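You operate a simulated robot arm through the tools that you are given. There is no shell and no other tool.

The job below is to be done with a simulated robot arm. You get a single attempt, and the scene is never put back.

Task
Shut valve nine, prop and cap the mould, then cover, latch and vent.
Fine: slide the brick in tray nine against the mould; use the black cap; the vent ends at OPEN; both numbered moulds, the other cap, the other bricks and the row's other controls stay.

Only the result counts: the job must be done as asked and must still hold three seconds after the hand-in. Knocking over, shifting, dropping, spilling or breaking anything else fails it. Lids that push on must go on centred and level and be pressed home; caps that screw on are set level and turned clockwise until they are tight.

Robot
A 6-joint arm with a two-finger gripper, fixed in place. Base frame: the origin is on the floor under the middle of its stand, x ahead of it, y to its left, z up; the work surface is at about z = 715. Units: mm, degrees, N and s.
It reaches about 1417 mm from its shoulder. Its first joint turns from -166.0 to 166.0 degrees. Payload 3.43 kg.
The TCP is the grasp point between the finger pads, 20 mm short of the fingertips. In the tool frame z runs along the fingers and y along their closing line. The gripper opens to 190 mm; its body begins 248 mm behind the TCP.
Orientation is that of the tool frame in the base frame, as [roll, pitch, yaw] about the fixed x, y, z axes, in that order (R = Rz(yaw) Ry(pitch) Rx(roll)). With the fingers straight down and closing along the base's y, the tool's x points along the base's -x, its y along +y and its z along -z.

Tools
- The arm moves only by the tool servo_tool. Its argument "series" is a list of rows, each an object (a shift or turn left out is 0, a gripper value left out holds the last) with "claw": the opening, from 0 (shut) to 1 (fully open); "translation": the shift along the tool's x, y, z in units of 20 mm (1.0 is 20 mm), a list of three; "rotation": the turn, a rotation vector about the tool's x, y, z in units of 8 degrees (1.0 is 8 degrees), a list of three. In form: [{"claw": claw, "translation": [tx, ty, tz], "rotation": [wx, wy, wz]}, ...]. A call has 1 to 20 rows; each row shifts and turns the commanded pose from where the row before left it, along the tool's axes as they then stand. A call with a number of a shift or a turn outside -1 to 1 is refused whole. Rows are played at 5 a second. More than 50 mm and 8.6 degrees between two rows, or a gripper value outside its range, and nothing of the call is played. A pose out of reach is approached as far as the arm can. The call stops where the force on the tool passes 90 N (or 10 N more than at its start, if that is more) or the arm is blocked; 0.2 s more then pass. Each finger travels about 153 mm/s and halts on what it meets, pressing with about 32 N; the grip force reading is that of the motor and also rises with nothing between the fingers. The clock runs only during rows and for 0.2 s after the last one: add rows that do not move to give the fingers time. It gives the time, the measured TCP pose, the force on the tool (base axes), the opening and the grip force at its end, in the units of the frame above (readings bear some noise), with the torque about the TCP (base axes, N m) and any sound that the robot's microphone picked up, and new pictures: "pictures" is both (left out), scene, wrist or none.
- Cameras (640 x 400 px; columns grow to the right, rows downward): "scene" is fixed at [219.4, 652.2, 1495.9]; the picture's right is [-0.75, -0.66, 0.00], its down [-0.37, 0.42, -0.82] and it looks along [0.54, -0.62, -0.57] (base axes); focal length 311 px, centre (320, 200). "wrist" rides on the gripper at [70, -8, -288] in the tool frame; the picture's right is [0.12, 0.99, 0.00], its down [-0.96, 0.12, -0.25] and it looks along [-0.24, 0.03, 0.97] (tool axes); focal length 261 px, centre (320, 200). There is no depth. A picture from a camera that has moved, and an enlarged one, comes with that camera's place and axes in the base frame and with its lens.
- raise_lower(by): moves the trunk up (or, below 0, down) by that many mm; the arm rides with it, the base frame stays. It gives what a move gives, with no picture.
- enlarge(camera, box): a new picture of the part [left, top, right, bottom] of that camera's present view, enlarged. No time passes.
- sign_off(): hands the job in; it is judged then, once.

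Places have to be worked out from the pictures, the camera data and where the tool is seen. Open the gripper and draw the arm clear of the work before you hand the job in, unless the task says otherwise.

The tools are called after "Call:" by a JSON object that holds its "api" and its "payload". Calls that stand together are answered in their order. servo_tool: Moves the arm, as the interface text tells. Its arguments: {"type":"object","properties":{"series":{"type":"array","items":{"type":"object","properties":{"claw":{"type":"number"},"translation":{"type":"array","items":{"type":"number"}},"rotation":{"type":"array","items":{"type":"number"}}}}},"pictures":{"type":"string","enum":["both","scene","wrist","none"]}},"required":["series"]} The other tools are called the same way: raise_lower (by) moves the trunk up or down; enlarge (camera, box) takes an enlarged picture of a part of a camera's view; sign_off () hands the job in.

At the start:

```text
time: 0.0
tcp_pos: [736.3, 35.4, 1272.9]
tcp_rot: [-179.9, 0.0, -180.0]
contact_force: [-0.3, -0.3, -0.3]
torque: [0.0, 0.0, -0.03]
opening: 190.1
grasp_force: 0.0
trunk travel left (down, up): [-375.0, 65.0]
```

scene: 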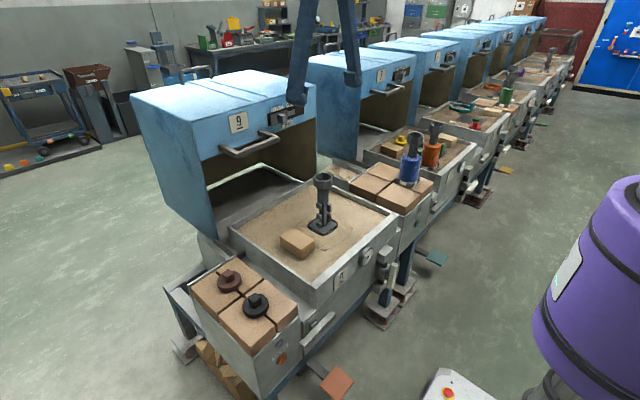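
wrist: 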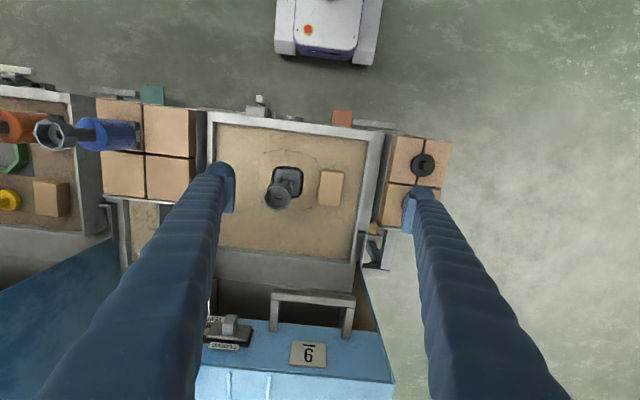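

I start by looking closer at station nine: the tray, caps, hood latch, vent and valve.

Call:
{"api": "enlarge", "payload": {"camera": "scene", "box": [220, 160, 420, 285]}}

Call:
{"api": "enlarge", "payload": {"camera": "scene", "box": [160, 250, 400, 400]}}

Call:
{"api": "enlarge", "payload": {"camera": "scene", "box": [200, 80, 360, 180]}}

Call:
{"api": "enlarge", "payload": {"camera": "wrist", "box": [190, 80, 450, 242]}}

Call:
{"api": "enlarge", "payload": {"camera": "wrist", "box": [190, 240, 450, 400]}}

```text
3.20 times, centred on (320, 222) of scene
camera zoom: at [219.4, 652.2, 1495.9], right [-0.75, -0.66, 0.0], down [-0.37, 0.42, -0.82], along [0.54, -0.62, -0.57], focal length 997 px, centre (320, 128)
```

zoom: 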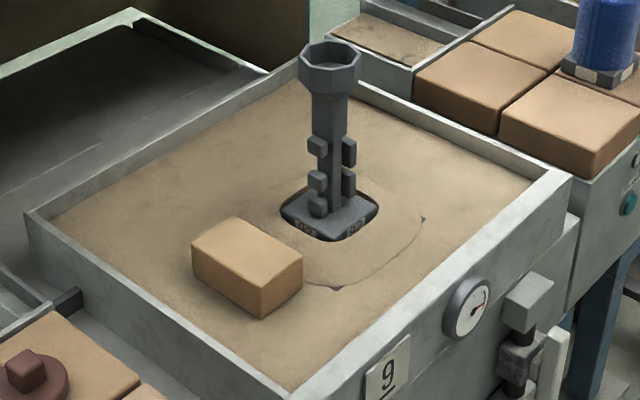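

```text
2.67 times, centred on (280, 325) of scene
camera zoom: at [219.4, 652.2, 1495.9], right [-0.75, -0.66, 0.0], down [-0.37, 0.42, -0.82], along [0.54, -0.62, -0.57], focal length 830 px, centre (427, -133)
```

zoom: 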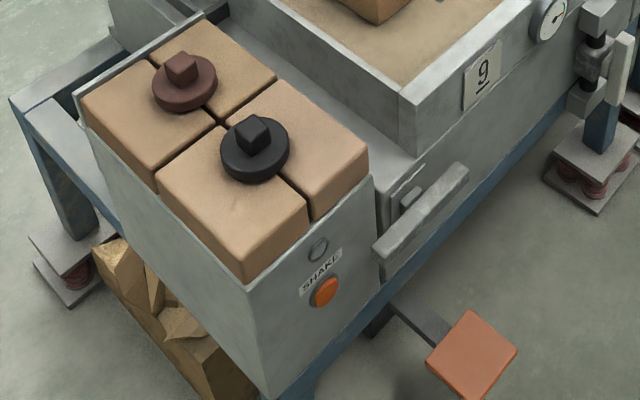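

```text
4.00 times, centred on (280, 130) of scene
camera zoom: at [219.4, 652.2, 1495.9], right [-0.75, -0.66, 0.0], down [-0.37, 0.42, -0.82], along [0.54, -0.62, -0.57], focal length 1246 px, centre (480, 480)
```

zoom: 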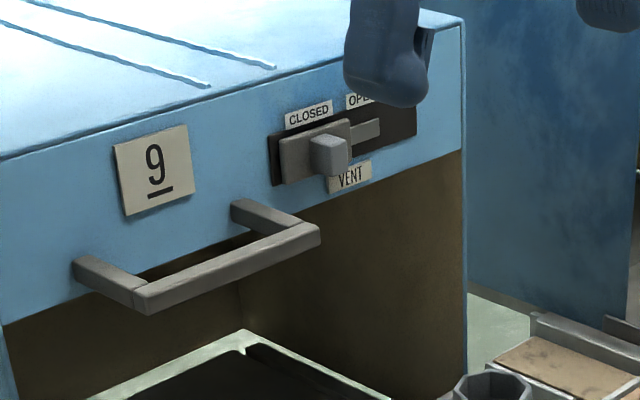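

```text
2.46 times, centred on (320, 161) of wrist
camera zoom: at [667.0, 27.2, 1561.0], right [-0.12, 0.99, 0.0], down [0.96, 0.12, 0.25], along [0.24, 0.03, -0.97], focal length 642 px, centre (320, 296)
```

zoom: 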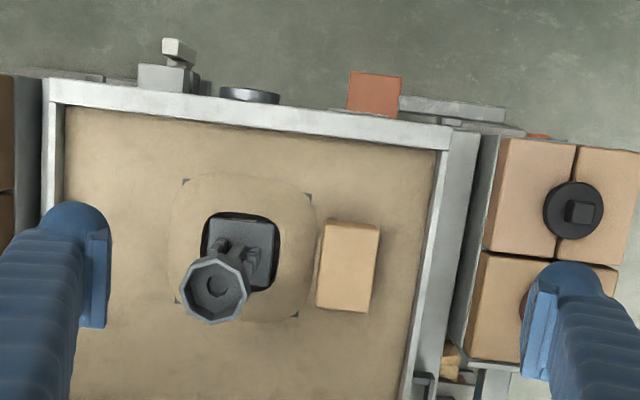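

```text
2.46 times, centred on (320, 320) of wrist
camera zoom: at [667.0, 27.2, 1561.0], right [-0.12, 0.99, 0.0], down [0.96, 0.12, 0.25], along [0.24, 0.03, -0.97], focal length 642 px, centre (320, -95)
```

zoom: 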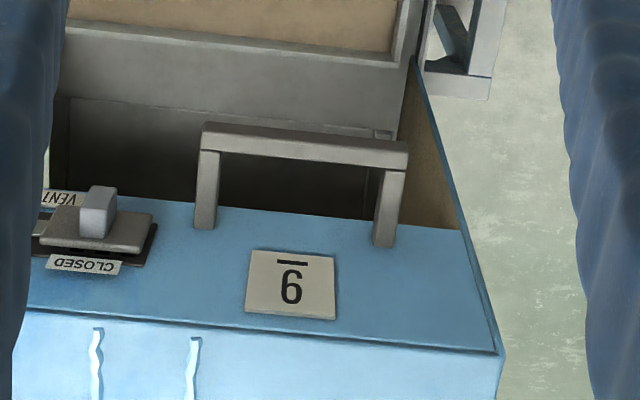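

Now closer looks at the hood, the valve/latch hardware on the front, and the rest of the row.

Call:
{"api": "enlarge", "payload": {"camera": "scene", "box": [120, 60, 340, 260]}}

Call:
{"api": "enlarge", "payload": {"camera": "scene", "box": [330, 230, 450, 320]}}

Call:
{"api": "enlarge", "payload": {"camera": "scene", "box": [340, 110, 500, 220]}}

Call:
{"api": "enlarge", "payload": {"camera": "scene", "box": [290, 160, 360, 240]}}

Call:
{"api": "enlarge", "payload": {"camera": "wrist", "box": [230, 85, 330, 135]}}

Call:
{"api": "enlarge", "payload": {"camera": "wrist", "box": [0, 60, 210, 240]}}

Call:
{"api": "enlarge", "payload": {"camera": "scene", "box": [290, 300, 350, 340]}}

```text
2.00 times, centred on (230, 160) of scene
camera zoom: at [219.4, 652.2, 1495.9], right [-0.75, -0.66, 0.0], down [-0.37, 0.42, -0.82], along [0.54, -0.62, -0.57], focal length 623 px, centre (500, 280)
```

zoom: 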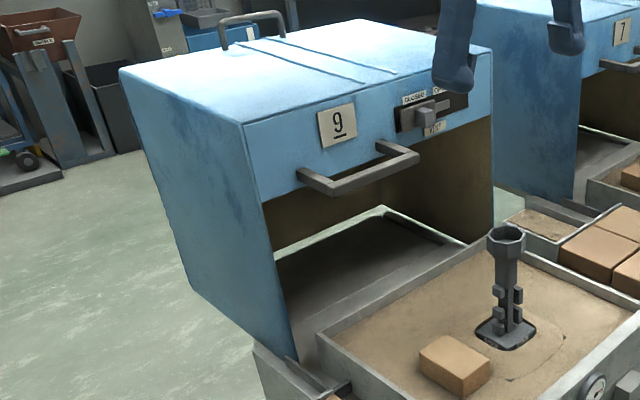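

```text
4.44 times, centred on (390, 275) of scene
camera zoom: at [219.4, 652.2, 1495.9], right [-0.75, -0.66, 0.0], down [-0.37, 0.42, -0.82], along [0.54, -0.62, -0.57], focal length 1384 px, centre (9, -133)
```

zoom: 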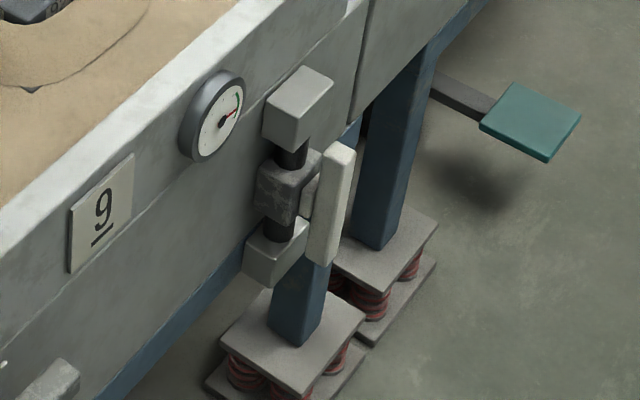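

```text
3.64 times, centred on (420, 165) of scene
camera zoom: at [219.4, 652.2, 1495.9], right [-0.75, -0.66, 0.0], down [-0.37, 0.42, -0.82], along [0.54, -0.62, -0.57], focal length 1132 px, centre (-44, 327)
```

zoom: 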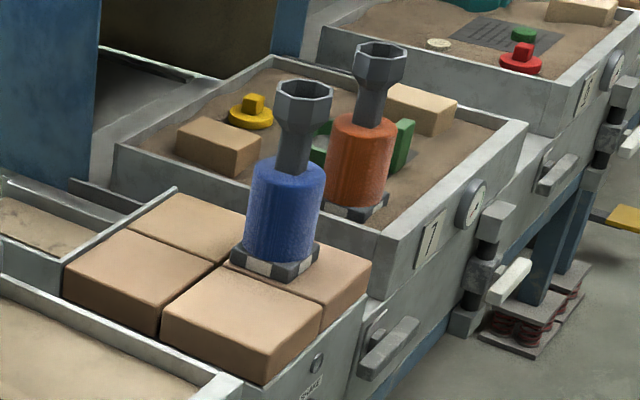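

```text
5.00 times, centred on (325, 200) of scene
camera zoom: at [219.4, 652.2, 1495.9], right [-0.75, -0.66, 0.0], down [-0.37, 0.42, -0.82], along [0.54, -0.62, -0.57], focal length 1557 px, centre (295, 200)
```

zoom: 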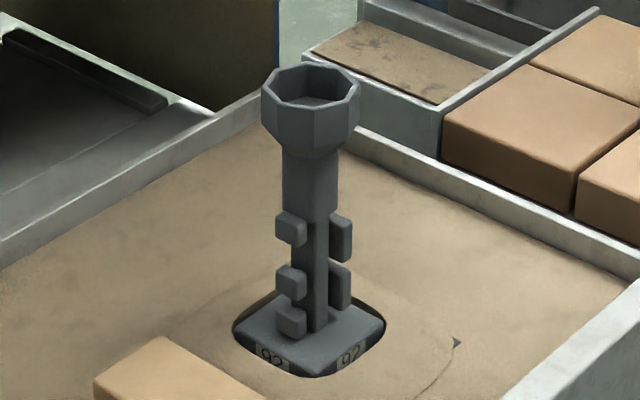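

```text
6.40 times, centred on (280, 110) of wrist
camera zoom: at [667.0, 27.2, 1561.0], right [-0.12, 0.99, 0.0], down [0.96, 0.12, 0.25], along [0.24, 0.03, -0.97], focal length 1668 px, centre (576, 776)
```

zoom: 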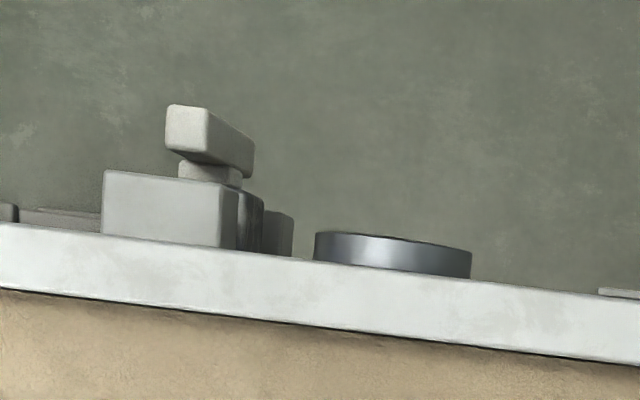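

```text
2.22 times, centred on (105, 150) of wrist
camera zoom: at [667.0, 27.2, 1561.0], right [-0.12, 0.99, 0.0], down [0.96, 0.12, 0.25], along [0.24, 0.03, -0.97], focal length 579 px, centre (798, 311)
```

zoom: 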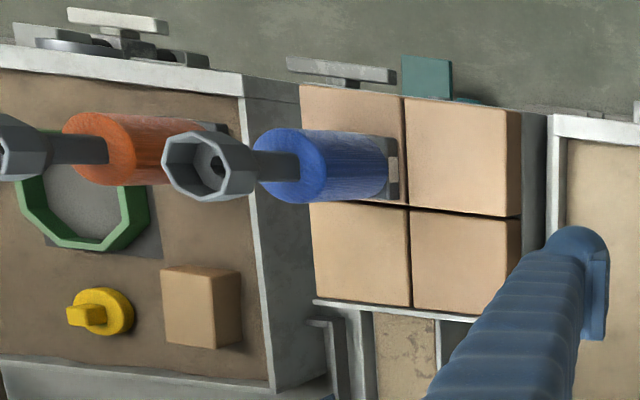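

```text
10.00 times, centred on (320, 320) of scene
camera zoom: at [219.4, 652.2, 1495.9], right [-0.75, -0.66, 0.0], down [-0.37, 0.42, -0.82], along [0.54, -0.62, -0.57], focal length 3114 px, centre (320, -1000)
```

zoom: 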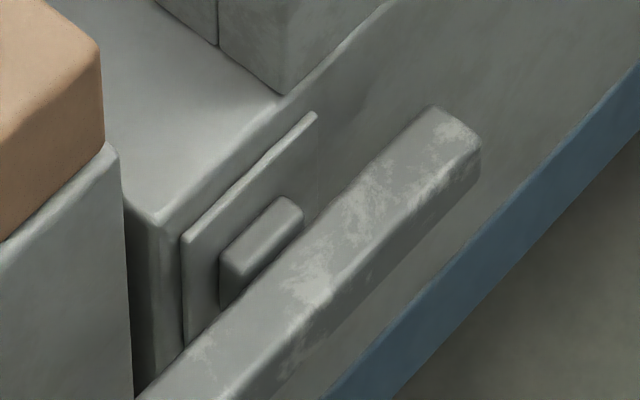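

Layout judged: mould 92 at about (824,-57) with its cup top at z≈938, brick at (822,82), black cap at (716,351,755). The valve lever (vertical = open), the gauge and the lower latch bar are on the front. I move back toward the robot and pitch the tool to look at the front face.

Call:
{"api": "servo_tool", "payload": {"series": [{"claw": 1, "translation": [1, 0, 0.5]}, {"translation": [1, 0, 0.5]}, {"translation": [1, 0, 0.5]}, {"translation": [1, 0, 0.5]}, {"translation": [1, 0, 0.5]}, {"translation": [1, 0, 0.5]}, {"translation": [1, 0, 0.5]}, {"translation": [1, 0, 0.5]}, {"translation": [1, 0, 0.5]}, {"translation": [1, 0, 0.5]}, {"translation": [0, 0, 0.5], "rotation": [0, -1, 0]}, {"rotation": [0, -1, 0]}, {"rotation": [0, -1, 0]}, {"rotation": [0, -1, 0]}, {"rotation": [0, -1, 0]}, {"rotation": [0, -1, 0]}], "pictures": "both"}}

```text
time: 3.4
tcp_pos: [674.8, 60.1, 1219.6]
tcp_rot: [178.9, 41.5, 179.5]
contact_force: [-0.3, -0.2, 0.1]
torque: [-0.02, 0.06, 0.02]
opening: 190.2
grasp_force: 0.1
out of reach, approached as far as the arm can: row 13, 14, 15, 16
trunk travel left (down, up): [-375.0, 65.0]
camera wrist: at [432.3, 49.2, 1388.6], right [-0.09, 0.99, -0.07], down [0.56, 0.11, 0.82], along [0.83, 0.04, -0.56], focal length 261 px, centre (320, 200)
```

scene: 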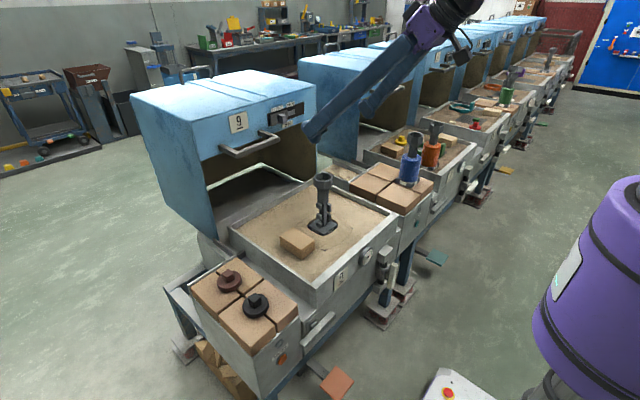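
wrist: 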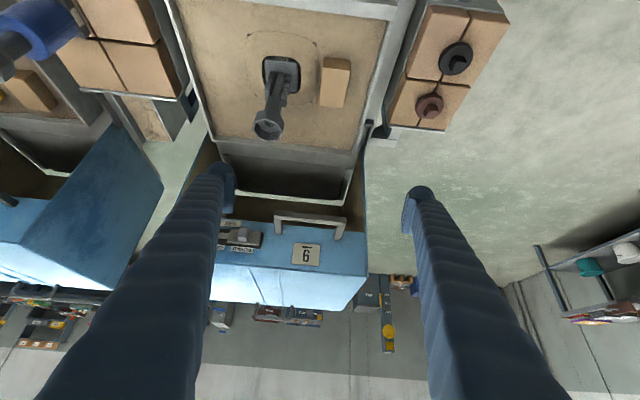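

The arm can't fold that far back at this height. I'll reduce the tilt and go lower in front of the trays to look at the valve and latch.

Call:
{"api": "servo_tool", "payload": {"series": [{"rotation": [0, 1, 0]}, {"rotation": [0, 1, 0]}, {"rotation": [0, 1, 0]}, {"translation": [0.8, 0, 0.95]}, {"translation": [0.8, 0, 0.95]}, {"translation": [0.8, 0, 0.95]}, {"translation": [0.8, 0, 0.95]}, {"translation": [0.8, 0, 0.95]}, {"translation": [0.8, 0, 0.95]}, {"translation": [0.8, 0, 0.95]}, {"translation": [0.8, 0, 0.95]}, {"translation": [0.8, 0, 0.95]}, {"translation": [0.8, 0, 0.95]}, {"translation": [0.8, 0, 0.95]}, {"translation": [0.8, 0, 0.95]}, {"translation": [0.8, 0, 0.95]}, {"translation": [0.8, 0, 0.95]}], "pictures": "both"}}

```text
time: 7.0
tcp_pos: [574.5, 82.3, 886.2]
tcp_rot: [177.7, 23.1, -179.9]
contact_force: [0.8, -0.5, -0.6]
torque: [-0.01, 0.01, 0.03]
opening: 190.2
grasp_force: 0.0
out of reach, approached as far as the arm can: row 2
trunk travel left (down, up): [-375.0, 65.0]
camera wrist: at [397.7, 61.6, 1123.2], right [-0.13, 0.99, -0.01], down [0.79, 0.11, 0.61], along [0.6, 0.07, -0.79], focal length 261 px, centre (320, 200)
```

scene: 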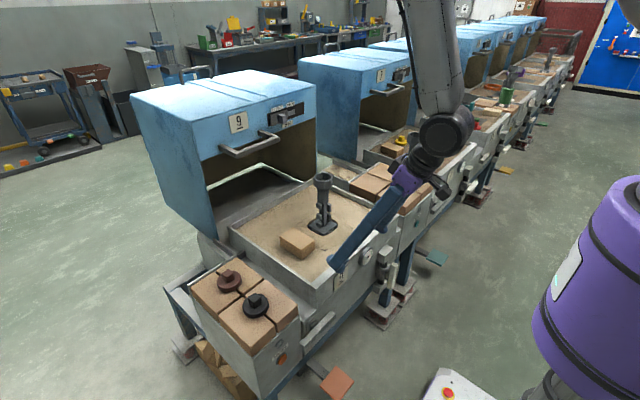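
wrist: 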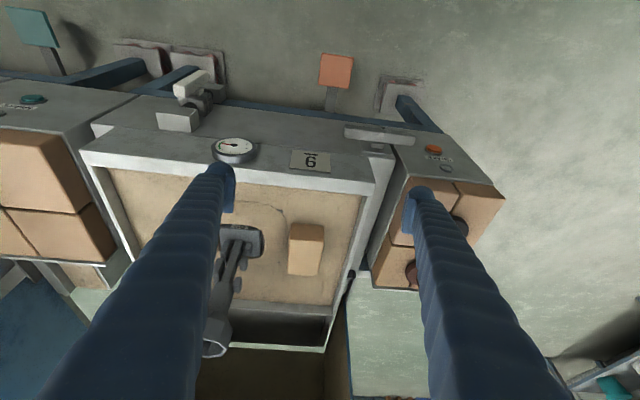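

Good oblique view of the front. I enlarge the valve and the latch.

Call:
{"api": "enlarge", "payload": {"camera": "wrist", "box": [140, 50, 260, 170]}}

Call:
{"api": "enlarge", "payload": {"camera": "wrist", "box": [320, 90, 500, 200]}}

Call:
{"api": "enlarge", "payload": {"camera": "wrist", "box": [220, 190, 340, 300]}}

```text
3.33 times, centred on (200, 110) of wrist
camera zoom: at [397.7, 61.6, 1123.2], right [-0.13, 0.99, -0.01], down [0.79, 0.11, 0.61], along [0.6, 0.07, -0.79], focal length 869 px, centre (720, 500)
```

zoom: 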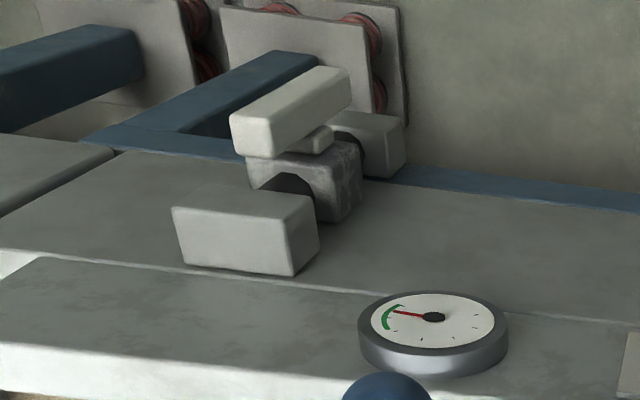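

```text
3.56 times, centred on (410, 145) of wrist
camera zoom: at [397.7, 61.6, 1123.2], right [-0.13, 0.99, -0.01], down [0.79, 0.11, 0.61], along [0.6, 0.07, -0.79], focal length 927 px, centre (0, 396)
```

zoom: 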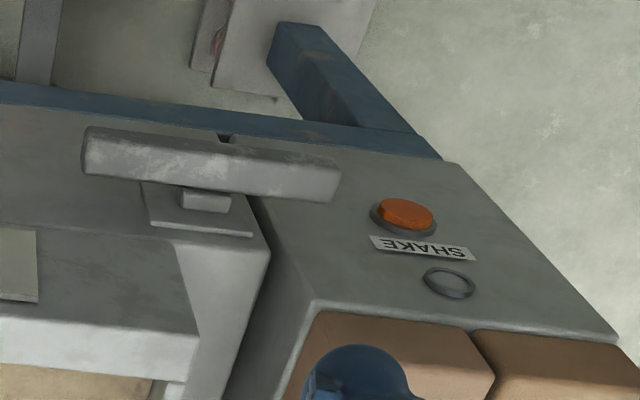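

```text
3.64 times, centred on (280, 245) of wrist
camera zoom: at [397.7, 61.6, 1123.2], right [-0.13, 0.99, -0.01], down [0.79, 0.11, 0.61], along [0.6, 0.07, -0.79], focal length 948 px, centre (466, 36)
```

zoom: 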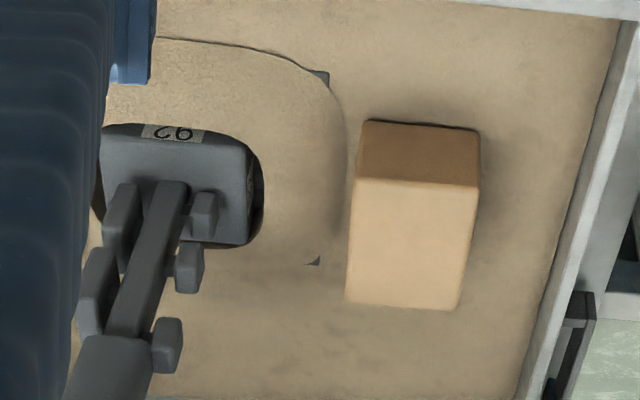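

Zooming in on the valve more tightly to get its geometry before I approach it.

Call:
{"api": "enlarge", "payload": {"camera": "wrist", "box": [165, 60, 229, 140]}}

Call:
{"api": "enlarge", "payload": {"camera": "scene", "box": [360, 235, 408, 295]}}

Call:
{"api": "enlarge", "payload": {"camera": "scene", "box": [455, 165, 511, 215]}}

```text
5.00 times, centred on (197, 100) of wrist
camera zoom: at [397.7, 61.6, 1123.2], right [-0.13, 0.99, -0.01], down [0.79, 0.11, 0.61], along [0.6, 0.07, -0.79], focal length 1303 px, centre (935, 700)
```

zoom: 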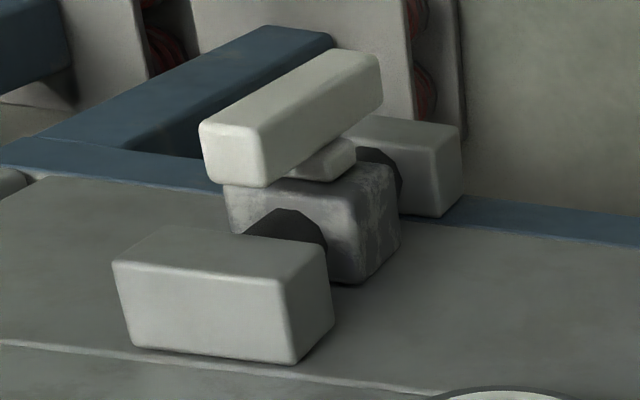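

```text
6.67 times, centred on (384, 265) of scene
camera zoom: at [219.4, 652.2, 1495.9], right [-0.75, -0.66, 0.0], down [-0.37, 0.42, -0.82], along [0.54, -0.62, -0.57], focal length 2076 px, centre (-107, -233)
```

zoom: 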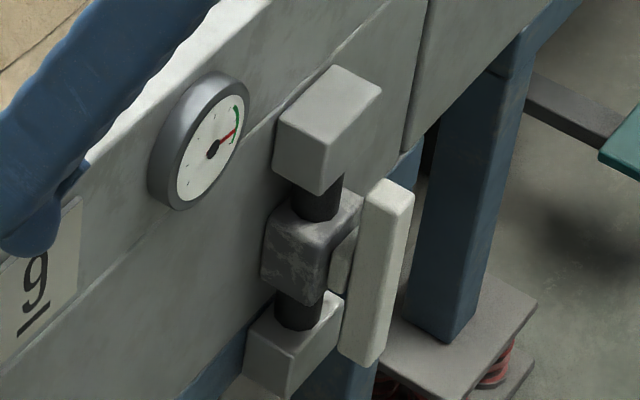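

```text
8.00 times, centred on (483, 190) of scene
camera zoom: at [219.4, 652.2, 1495.9], right [-0.75, -0.66, 0.0], down [-0.37, 0.42, -0.82], along [0.54, -0.62, -0.57], focal length 2492 px, centre (-984, 280)
```

zoom: 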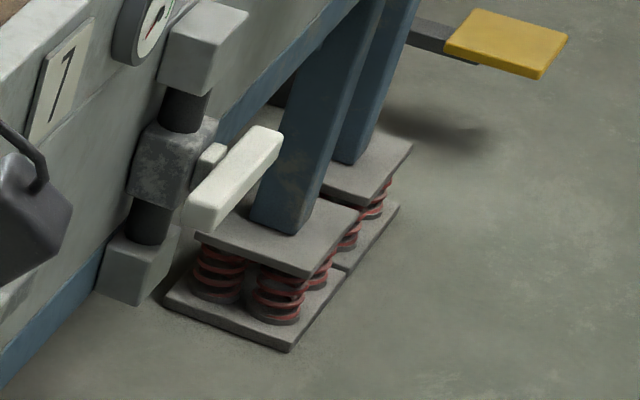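

Valve lever judged: bar about 20×22×150 mm, pivot near (y -192, z 525), bar at x≈557–579, top end at z≈600; coupling behind it from x≈596. I straighten the tool, close the fingers and move towards −y to check finger size first.

Call:
{"api": "servo_tool", "payload": {"series": [{"claw": 0, "rotation": [0.29, 0, 0]}, {"rotation": [0, 0.9625, 0]}, {"rotation": [0, 0.9625, 0]}, {"rotation": [0, 0.9625, 0]}, {"translation": [0, -1, 0]}, {"translation": [0, -1, 0]}, {"translation": [0, -1, 0]}, {"translation": [0, -1, 0]}, {"translation": [0, -1, 0]}, {"translation": [0, -1, 0]}, {"translation": [0, -1, 0]}, {"translation": [0, -1, 0]}], "pictures": "both"}}

Call:
{"api": "enlarge", "payload": {"camera": "wrist", "box": [200, 50, 440, 250]}}

```text
time: 9.6
tcp_pos: [574.6, -80.3, 886.7]
tcp_rot: [179.9, 0.0, -179.9]
contact_force: [-0.4, 0.8, 0.0]
torque: [0.04, -0.01, -0.01]
opening: 0.0
grasp_force: 32.1
trunk travel left (down, up): [-375.0, 65.0]
camera wrist: at [503.7, -87.3, 1174.9], right [-0.12, 0.99, 0.0], down [0.96, 0.12, 0.25], along [0.25, 0.03, -0.97], focal length 261 px, centre (320, 200)
```

scene: 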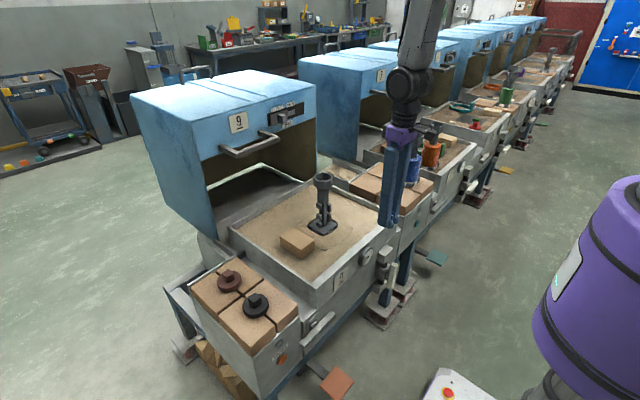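
wrist: 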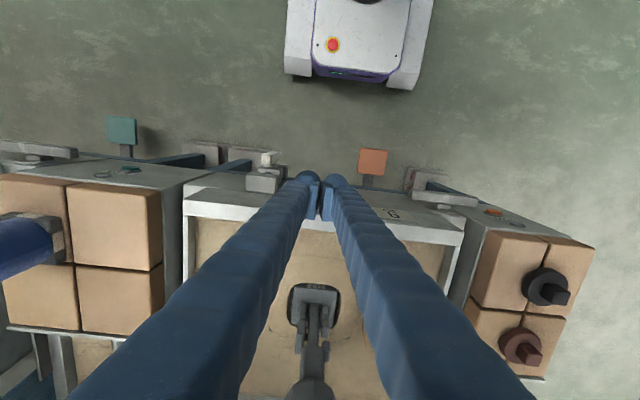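

```text
2.00 times, centred on (320, 150) of wrist
camera zoom: at [503.7, -87.3, 1174.9], right [-0.12, 0.99, 0.0], down [0.96, 0.12, 0.25], along [0.25, 0.03, -0.97], focal length 521 px, centre (320, 300)
```

zoom: 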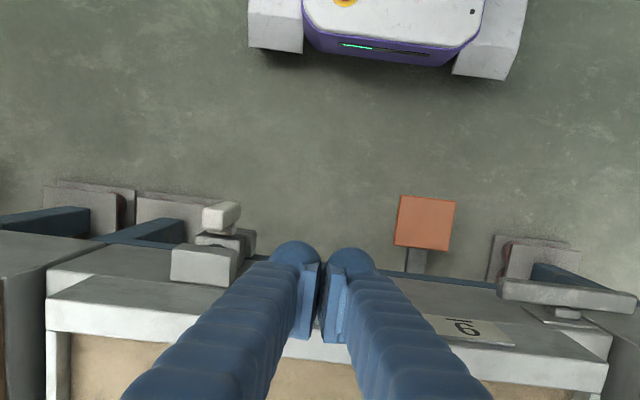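

Closed fingers measure about 62 mm across y and ~28 mm in x. I descend beside the lever on its +y side (TCP at about (566, -135, 590)), to push its top toward −y (clockwise seen from the front).

Call:
{"api": "servo_tool", "payload": {"series": [{"translation": [0.2, -0.9, 1]}, {"translation": [0.2, -0.9, 1]}, {"translation": [0, -0.9, 1]}, {"translation": [0, 0, 1]}, {"translation": [0, 0, 1]}, {"translation": [0, 0, 1]}, {"translation": [0, 0, 1]}, {"translation": [0, 0, 1]}, {"translation": [0, 0, 1]}, {"translation": [0, 0, 1]}, {"translation": [0, 0, 1]}, {"translation": [0, 0, 1]}, {"translation": [0, 0, 1]}, {"translation": [0, 0, 1]}, {"translation": [0, 0, 0.8]}], "pictures": "both"}}

Call:
{"api": "enlarge", "payload": {"camera": "scene", "box": [340, 220, 440, 320]}}

Call:
{"api": "enlarge", "payload": {"camera": "wrist", "box": [200, 50, 440, 250]}}

```text
time: 12.8
tcp_pos: [567.4, -131.9, 589.6]
tcp_rot: [179.8, -0.2, -180.0]
contact_force: [0.9, 1.1, 0.1]
torque: [0.0, 0.03, 0.0]
opening: 0.0
grasp_force: 31.8
trunk travel left (down, up): [-375.0, 65.0]
camera wrist: at [497.0, -140.1, 877.6], right [-0.12, 0.99, 0.0], down [0.96, 0.12, 0.25], along [0.24, 0.03, -0.97], focal length 261 px, centre (320, 200)
```

scene: 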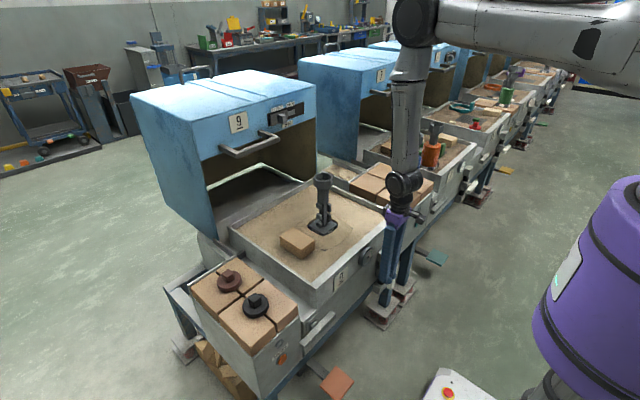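
wrist: 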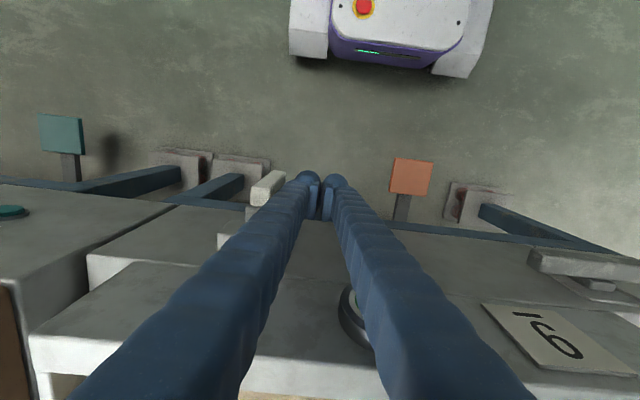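

```text
4.00 times, centred on (390, 270) of scene
camera zoom: at [219.4, 652.2, 1495.9], right [-0.75, -0.66, 0.0], down [-0.37, 0.42, -0.82], along [0.54, -0.62, -0.57], focal length 1246 px, centre (40, -80)
```

zoom: 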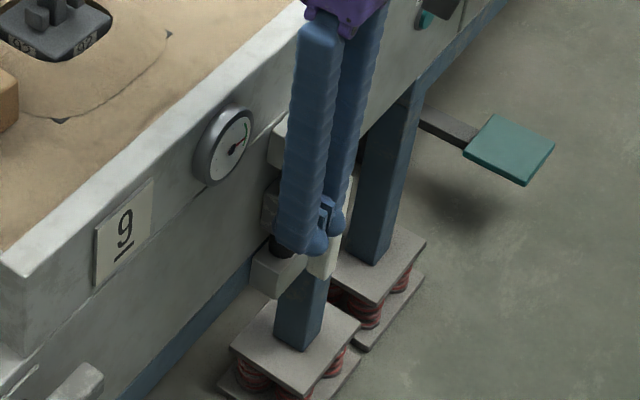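

```text
2.00 times, centred on (320, 150) of wrist
camera zoom: at [497.0, -140.1, 877.6], right [-0.12, 0.99, 0.0], down [0.96, 0.12, 0.25], along [0.24, 0.03, -0.97], focal length 521 px, centre (320, 300)
```

zoom: 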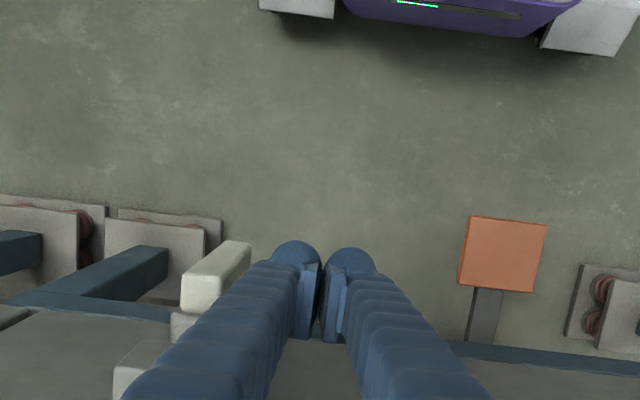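

The wrist view agrees with the bar end at (566,-195,600). I push gently toward −y, checking the force for the turning direction.

Call:
{"api": "servo_tool", "payload": {"series": [{"translation": [0, -0.5, 0]}, {"translation": [0, -0.5, 0]}, {"translation": [0, -0.3, 0]}, {"translation": [0, -0.3, 0]}, {"translation": [0, -0.3, 0]}, {"translation": [0, -0.3, 0]}], "pictures": "both"}}

Call:
{"api": "enlarge", "payload": {"camera": "wrist", "box": [200, 50, 440, 250]}}

Call:
{"api": "enlarge", "payload": {"camera": "scene", "box": [340, 220, 440, 320]}}

```text
time: 14.2
tcp_pos: [566.3, -176.5, 590.3]
tcp_rot: [179.9, -0.1, -179.9]
contact_force: [0.1, -0.4, -0.1]
torque: [0.01, 0.02, -0.01]
opening: 0.0
grasp_force: 32.3
trunk travel left (down, up): [-375.0, 65.0]
camera wrist: at [496.6, -184.2, 878.0], right [-0.12, 0.99, 0.0], down [0.96, 0.12, 0.25], along [0.24, 0.03, -0.97], focal length 261 px, centre (320, 200)
```

scene: 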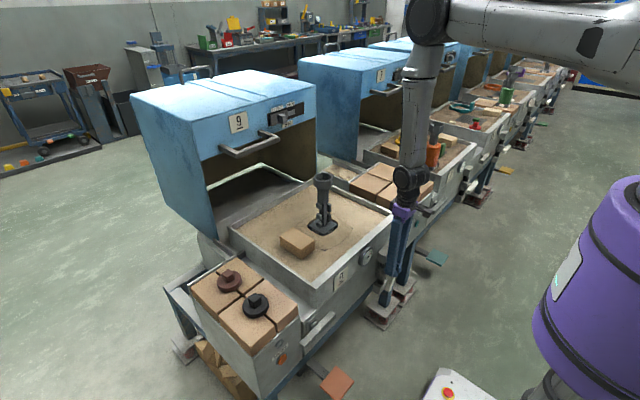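
wrist: 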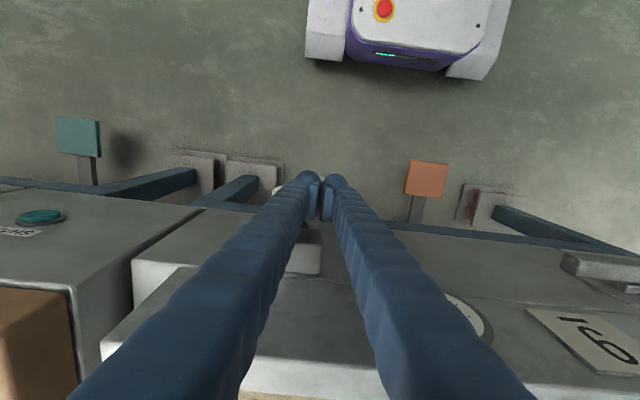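

```text
2.00 times, centred on (320, 150) of wrist
camera zoom: at [496.6, -184.2, 878.0], right [-0.12, 0.99, 0.0], down [0.96, 0.12, 0.25], along [0.24, 0.03, -0.97], focal length 521 px, centre (320, 300)
```

zoom: 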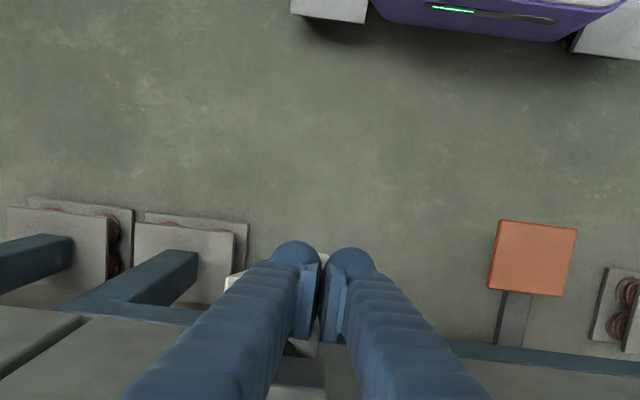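

```text
4.00 times, centred on (390, 270) of scene
camera zoom: at [219.4, 652.2, 1495.9], right [-0.75, -0.66, 0.0], down [-0.37, 0.42, -0.82], along [0.54, -0.62, -0.57], focal length 1246 px, centre (40, -80)
```

zoom: 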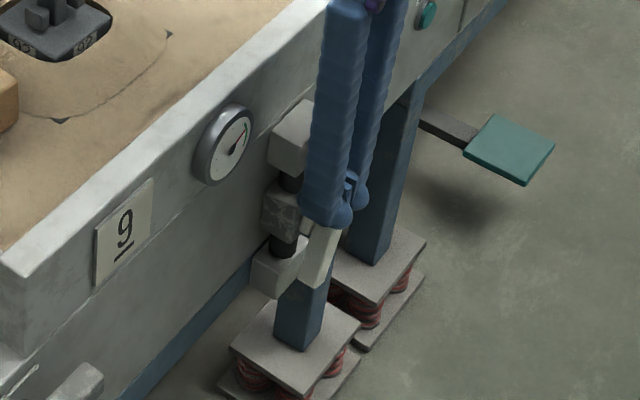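

The lever turns clockwise freely (lower end swings to +y). I follow the arc to bring it horizontal.

Call:
{"api": "servo_tool", "payload": {"series": [{"translation": [0, -0.28, 0.15]}, {"translation": [0, -0.25, 0.2]}, {"translation": [0, -0.25, 0.2]}, {"translation": [0, -0.2, 0.2]}, {"translation": [0, -0.2, 0.25]}, {"translation": [0, -0.15, 0.25]}, {"translation": [0, -0.1, 0.25]}, {"translation": [0, -0.1, 0.3]}], "pictures": "both"}}

Call:
{"api": "enlarge", "payload": {"camera": "scene", "box": [340, 220, 440, 320]}}

```text
time: 16.0
tcp_pos: [565.2, -207.2, 555.1]
tcp_rot: [179.9, 0.0, -179.8]
contact_force: [-0.3, -0.9, 4.6]
torque: [-0.11, -0.03, 0.0]
opening: 0.0
grasp_force: 32.2
trunk travel left (down, up): [-375.0, 65.0]
camera wrist: at [496.8, -214.7, 842.4], right [-0.12, 0.99, 0.0], down [0.96, 0.12, 0.25], along [0.24, 0.03, -0.97], focal length 261 px, centre (320, 200)
```

scene: 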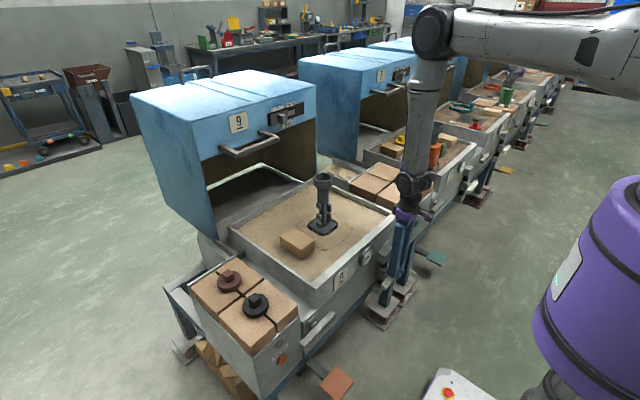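
wrist: 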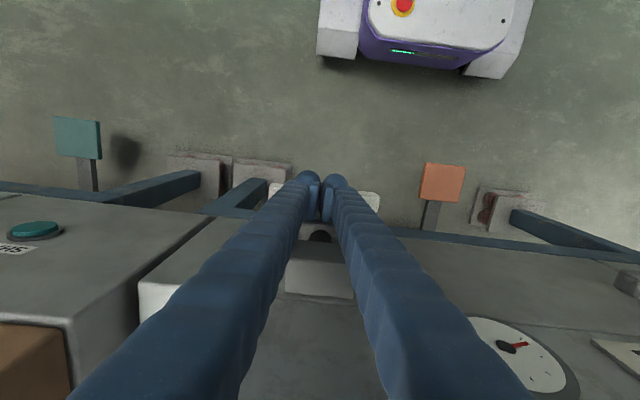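

```text
4.00 times, centred on (390, 270) of scene
camera zoom: at [219.4, 652.2, 1495.9], right [-0.75, -0.66, 0.0], down [-0.37, 0.42, -0.82], along [0.54, -0.62, -0.57], focal length 1246 px, centre (40, -80)
```

zoom: 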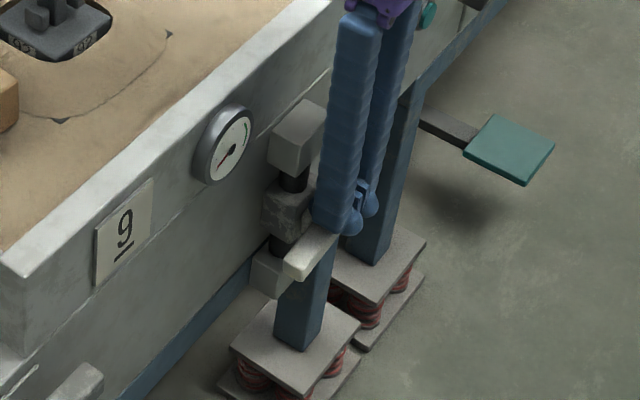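

The gauge needle has dropped and the lever is near horizontal. I shift outward a little and press down gently to find the end stop.

Call:
{"api": "servo_tool", "payload": {"series": [{"translation": [0, -0.5, 0]}, {"translation": [0, -0.5, 0]}, {"translation": [0, 0, 0.15]}, {"translation": [0, 0, 0.15]}, {"translation": [0, 0, 0.15]}], "pictures": "both"}}

Call:
{"api": "enlarge", "payload": {"camera": "scene", "box": [340, 220, 440, 320]}}

Call:
{"api": "enlarge", "payload": {"camera": "wrist", "box": [220, 130, 420, 280]}}

```text
time: 17.2
tcp_pos: [564.8, -227.2, 551.6]
tcp_rot: [-179.9, 0.1, -179.9]
contact_force: [-13.8, -3.0, 87.6]
torque: [0.67, -0.4, 0.05]
opening: 5.9
grasp_force: 34.0
trunk travel left (down, up): [-375.0, 65.0]
camera wrist: at [494.6, -234.9, 838.5], right [-0.12, 0.99, 0.0], down [0.96, 0.12, 0.25], along [0.25, 0.03, -0.97], focal length 261 px, centre (320, 200)
```

scene: 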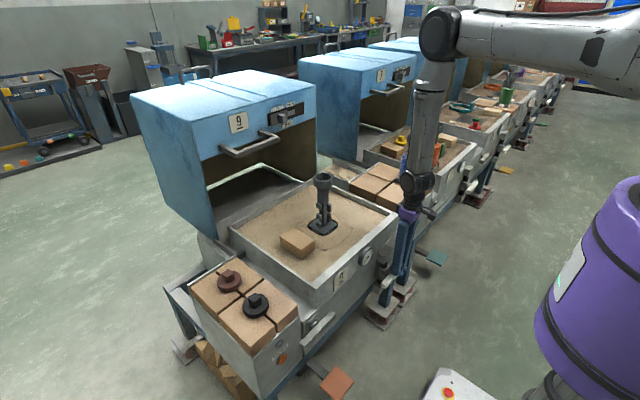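
wrist: 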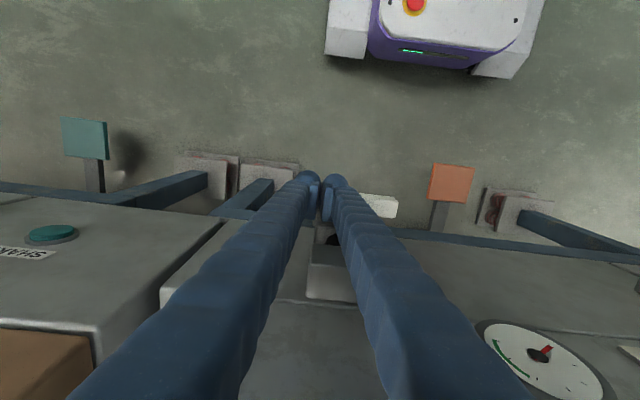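

```text
4.00 times, centred on (390, 270) of scene
camera zoom: at [219.4, 652.2, 1495.9], right [-0.75, -0.66, 0.0], down [-0.37, 0.42, -0.82], along [0.54, -0.62, -0.57], focal length 1246 px, centre (40, -80)
```

zoom: 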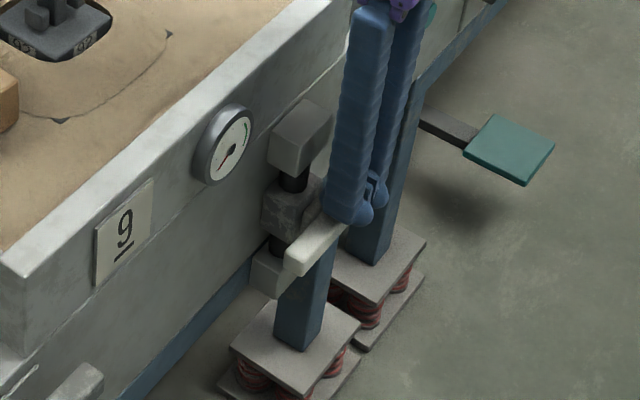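

```text
2.67 times, centred on (320, 205) of wrist
camera zoom: at [494.6, -234.9, 838.5], right [-0.12, 0.99, 0.0], down [0.96, 0.12, 0.25], along [0.25, 0.03, -0.97], focal length 695 px, centre (320, 187)
```

zoom: 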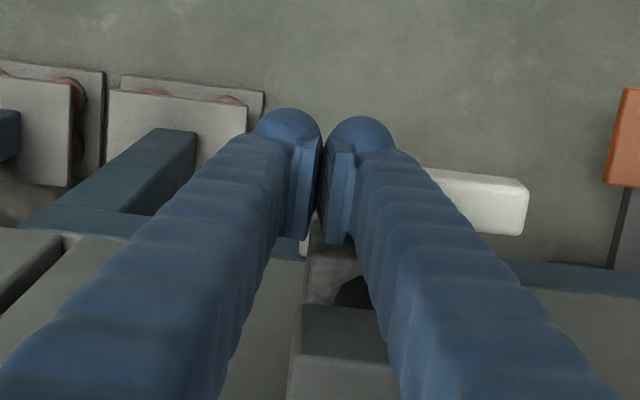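

Lever is hard against its stop and horizontal, and the gauge is at zero: valve nine is shut. I now back straight up out of the way.

Call:
{"api": "servo_tool", "payload": {"series": [{"translation": [0, 0, -0.2]}, {"translation": [0, 0, -0.5]}, {"translation": [0, 0, -1]}, {"translation": [0, 0, -1]}, {"translation": [0, 0, -1]}, {"translation": [0, 0, -1]}, {"translation": [0, 0, -1]}, {"translation": [0, 0, -1]}, {"translation": [0, 0, -1]}, {"translation": [0, 0, -1]}, {"translation": [0, 0, -1]}, {"translation": [0, 0, -1]}, {"translation": [0, 0, -1]}, {"translation": [0, 0, -1]}, {"translation": [0, 0, -1]}, {"translation": [0, 0, -1]}, {"translation": [0, 0, -1]}, {"translation": [0, 0, -1]}, {"translation": [0, 0, -1]}, {"translation": [0, 0, -1]}], "pictures": "both"}}

Call:
{"api": "enlarge", "payload": {"camera": "scene", "box": [340, 220, 440, 320]}}

```text
time: 21.4
tcp_pos: [566.2, -227.5, 919.5]
tcp_rot: [179.9, 0.0, -179.8]
contact_force: [0.1, 0.3, 0.7]
torque: [-0.01, -0.01, 0.0]
opening: 0.0
grasp_force: 33.7
trunk travel left (down, up): [-375.0, 65.0]
camera wrist: at [495.6, -235.2, 1207.5], right [-0.12, 0.99, 0.0], down [0.96, 0.12, 0.25], along [0.25, 0.03, -0.97], focal length 261 px, centre (320, 200)
```

scene: 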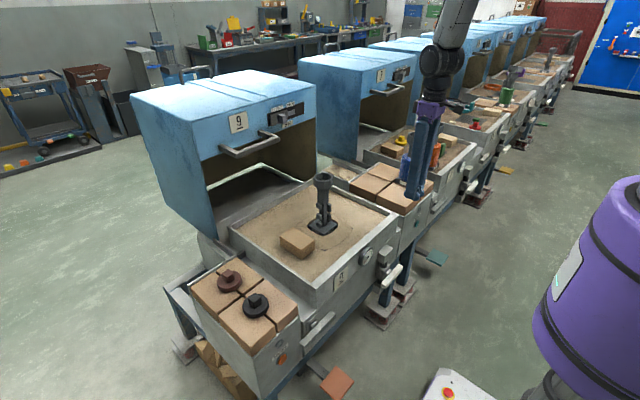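
wrist: 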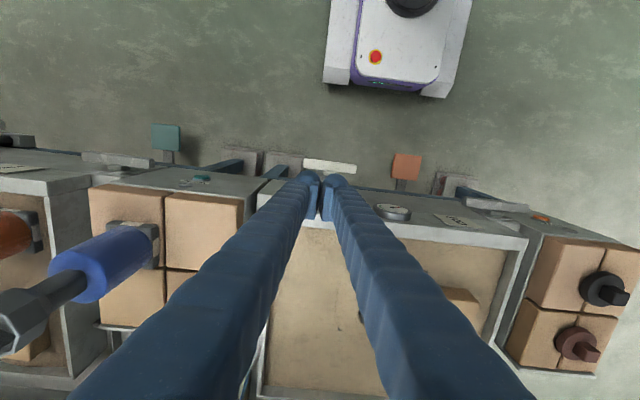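

```text
4.00 times, centred on (390, 270) of scene
camera zoom: at [219.4, 652.2, 1495.9], right [-0.75, -0.66, 0.0], down [-0.37, 0.42, -0.82], along [0.54, -0.62, -0.57], focal length 1246 px, centre (40, -80)
```

zoom: 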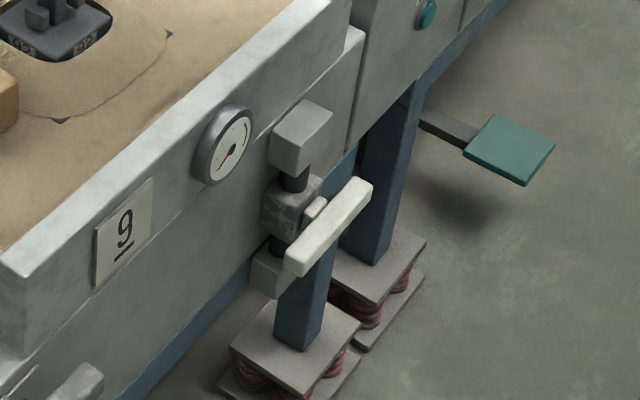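

Valve lever horizontal, gauge dropped. Next I go above the brick at about (827, 81), open, and turn the tool 90° so that the fingers close along x.

Call:
{"api": "servo_tool", "payload": {"series": [{"claw": 0.85, "translation": [-0.5, 0.6, -1]}, {"translation": [-0.5, 0.6, -1]}, {"translation": [-0.5, 0.6, -1]}, {"translation": [-0.5, 0.6, -1]}, {"translation": [-0.5, 0.6, -1]}, {"translation": [-0.5, 0.6, -1]}, {"translation": [-0.5, 0.6, -1]}, {"translation": [-0.955, 1, 0]}, {"translation": [-0.955, 1, 0]}, {"translation": [-0.955, 1, 0]}, {"translation": [-0.955, 1, 0]}, {"translation": [-0.955, 1, 0]}, {"translation": [-0.955, 1, 0]}, {"translation": [-0.955, 1, 0]}, {"translation": [-0.955, 1, 0]}, {"translation": [-0.955, 1, 0]}, {"translation": [-0.955, 1, 0]}, {"translation": [0, 0.6, 0]}, {"translation": [0, 0.63, 0]}], "pictures": "none"}}

Call:
{"api": "servo_tool", "payload": {"series": [{"rotation": [0, 0, 1]}, {"rotation": [0, 0, 1]}, {"rotation": [0, 0, 1]}, {"rotation": [0, 0, 1]}, {"rotation": [0, 0, 1]}, {"rotation": [0, 0, 1]}, {"rotation": [0, 0, 1]}, {"rotation": [0, 0, 1]}, {"rotation": [0, 0, 1]}, {"rotation": [0, 0, 1]}, {"rotation": [0, 0, 1]}, {"rotation": [0, 0, 0.25]}], "pictures": "both"}}

```text
time: 25.4
tcp_pos: [828.3, 82.8, 1059.3]
tcp_rot: [179.9, -0.2, -179.9]
contact_force: [0.4, -0.2, 0.0]
torque: [-0.02, -0.01, 0.0]
opening: 161.7
grasp_force: 0.0
trunk travel left (down, up): [-375.0, 65.0]
```

```text
time: 28.0
tcp_pos: [826.8, 81.1, 1058.7]
tcp_rot: [-179.9, -0.1, 90.0]
contact_force: [-0.8, -0.1, 0.5]
torque: [0.0, 0.03, -0.01]
opening: 161.6
grasp_force: 0.0
trunk travel left (down, up): [-375.0, 65.0]
camera wrist: at [819.1, 153.2, 1347.5], right [0.99, 0.12, 0.0], down [0.12, -0.96, 0.25], along [0.03, -0.24, -0.97], focal length 261 px, centre (320, 200)
```

scene: 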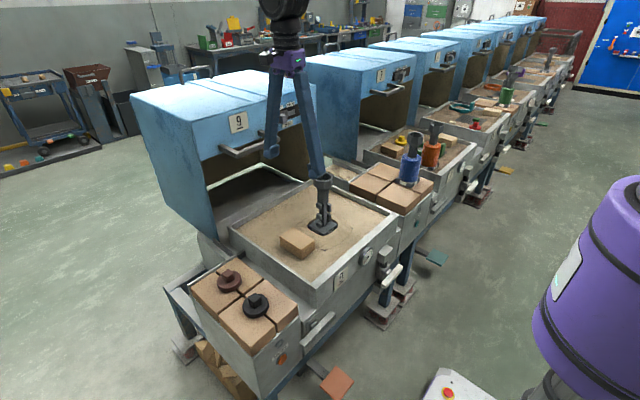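
wrist: 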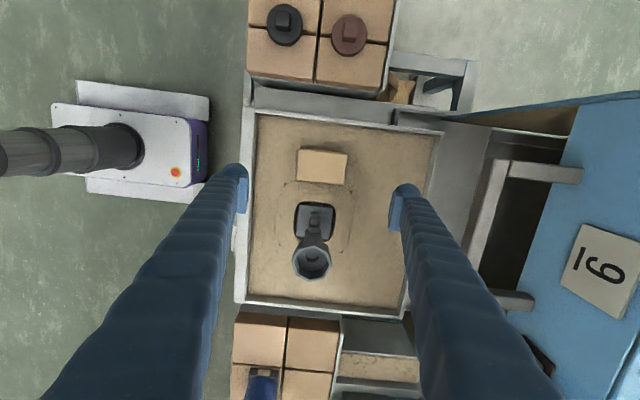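

Tool now closes along x, centred over the brick. I enlarge the wrist view on brick and mould.

Call:
{"api": "enlarge", "payload": {"camera": "wrist", "box": [260, 130, 380, 290]}}

Call:
{"api": "enlarge", "payload": {"camera": "wrist", "box": [240, 0, 400, 100]}}

```text
2.50 times, centred on (320, 210) of wrist
camera zoom: at [819.1, 153.2, 1347.5], right [0.99, 0.12, 0.0], down [0.12, -0.96, 0.25], along [0.03, -0.24, -0.97], focal length 652 px, centre (320, 175)
```

zoom: 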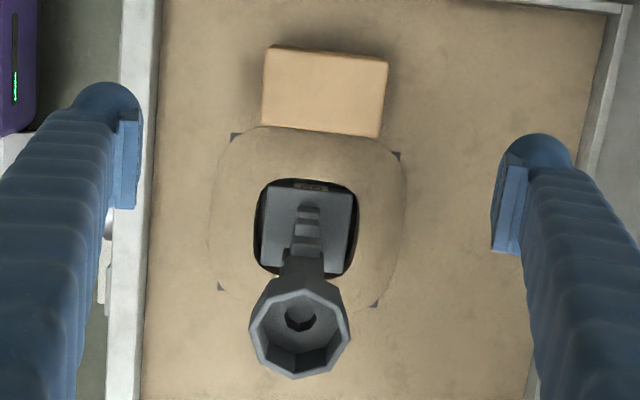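

```text
4.00 times, centred on (320, 50) of wrist
camera zoom: at [819.1, 153.2, 1347.5], right [0.99, 0.12, 0.0], down [0.12, -0.96, 0.25], along [0.03, -0.24, -0.97], focal length 1043 px, centre (320, 800)
```

zoom: 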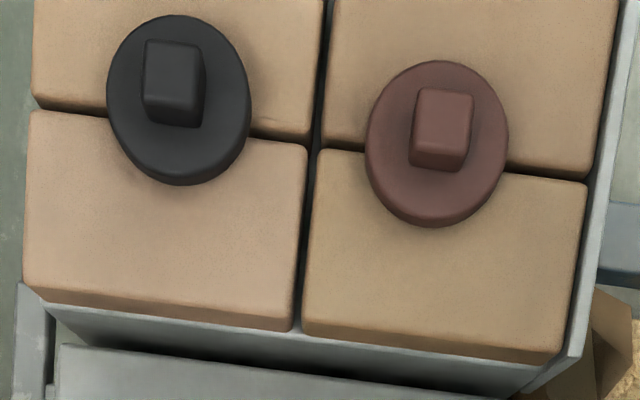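

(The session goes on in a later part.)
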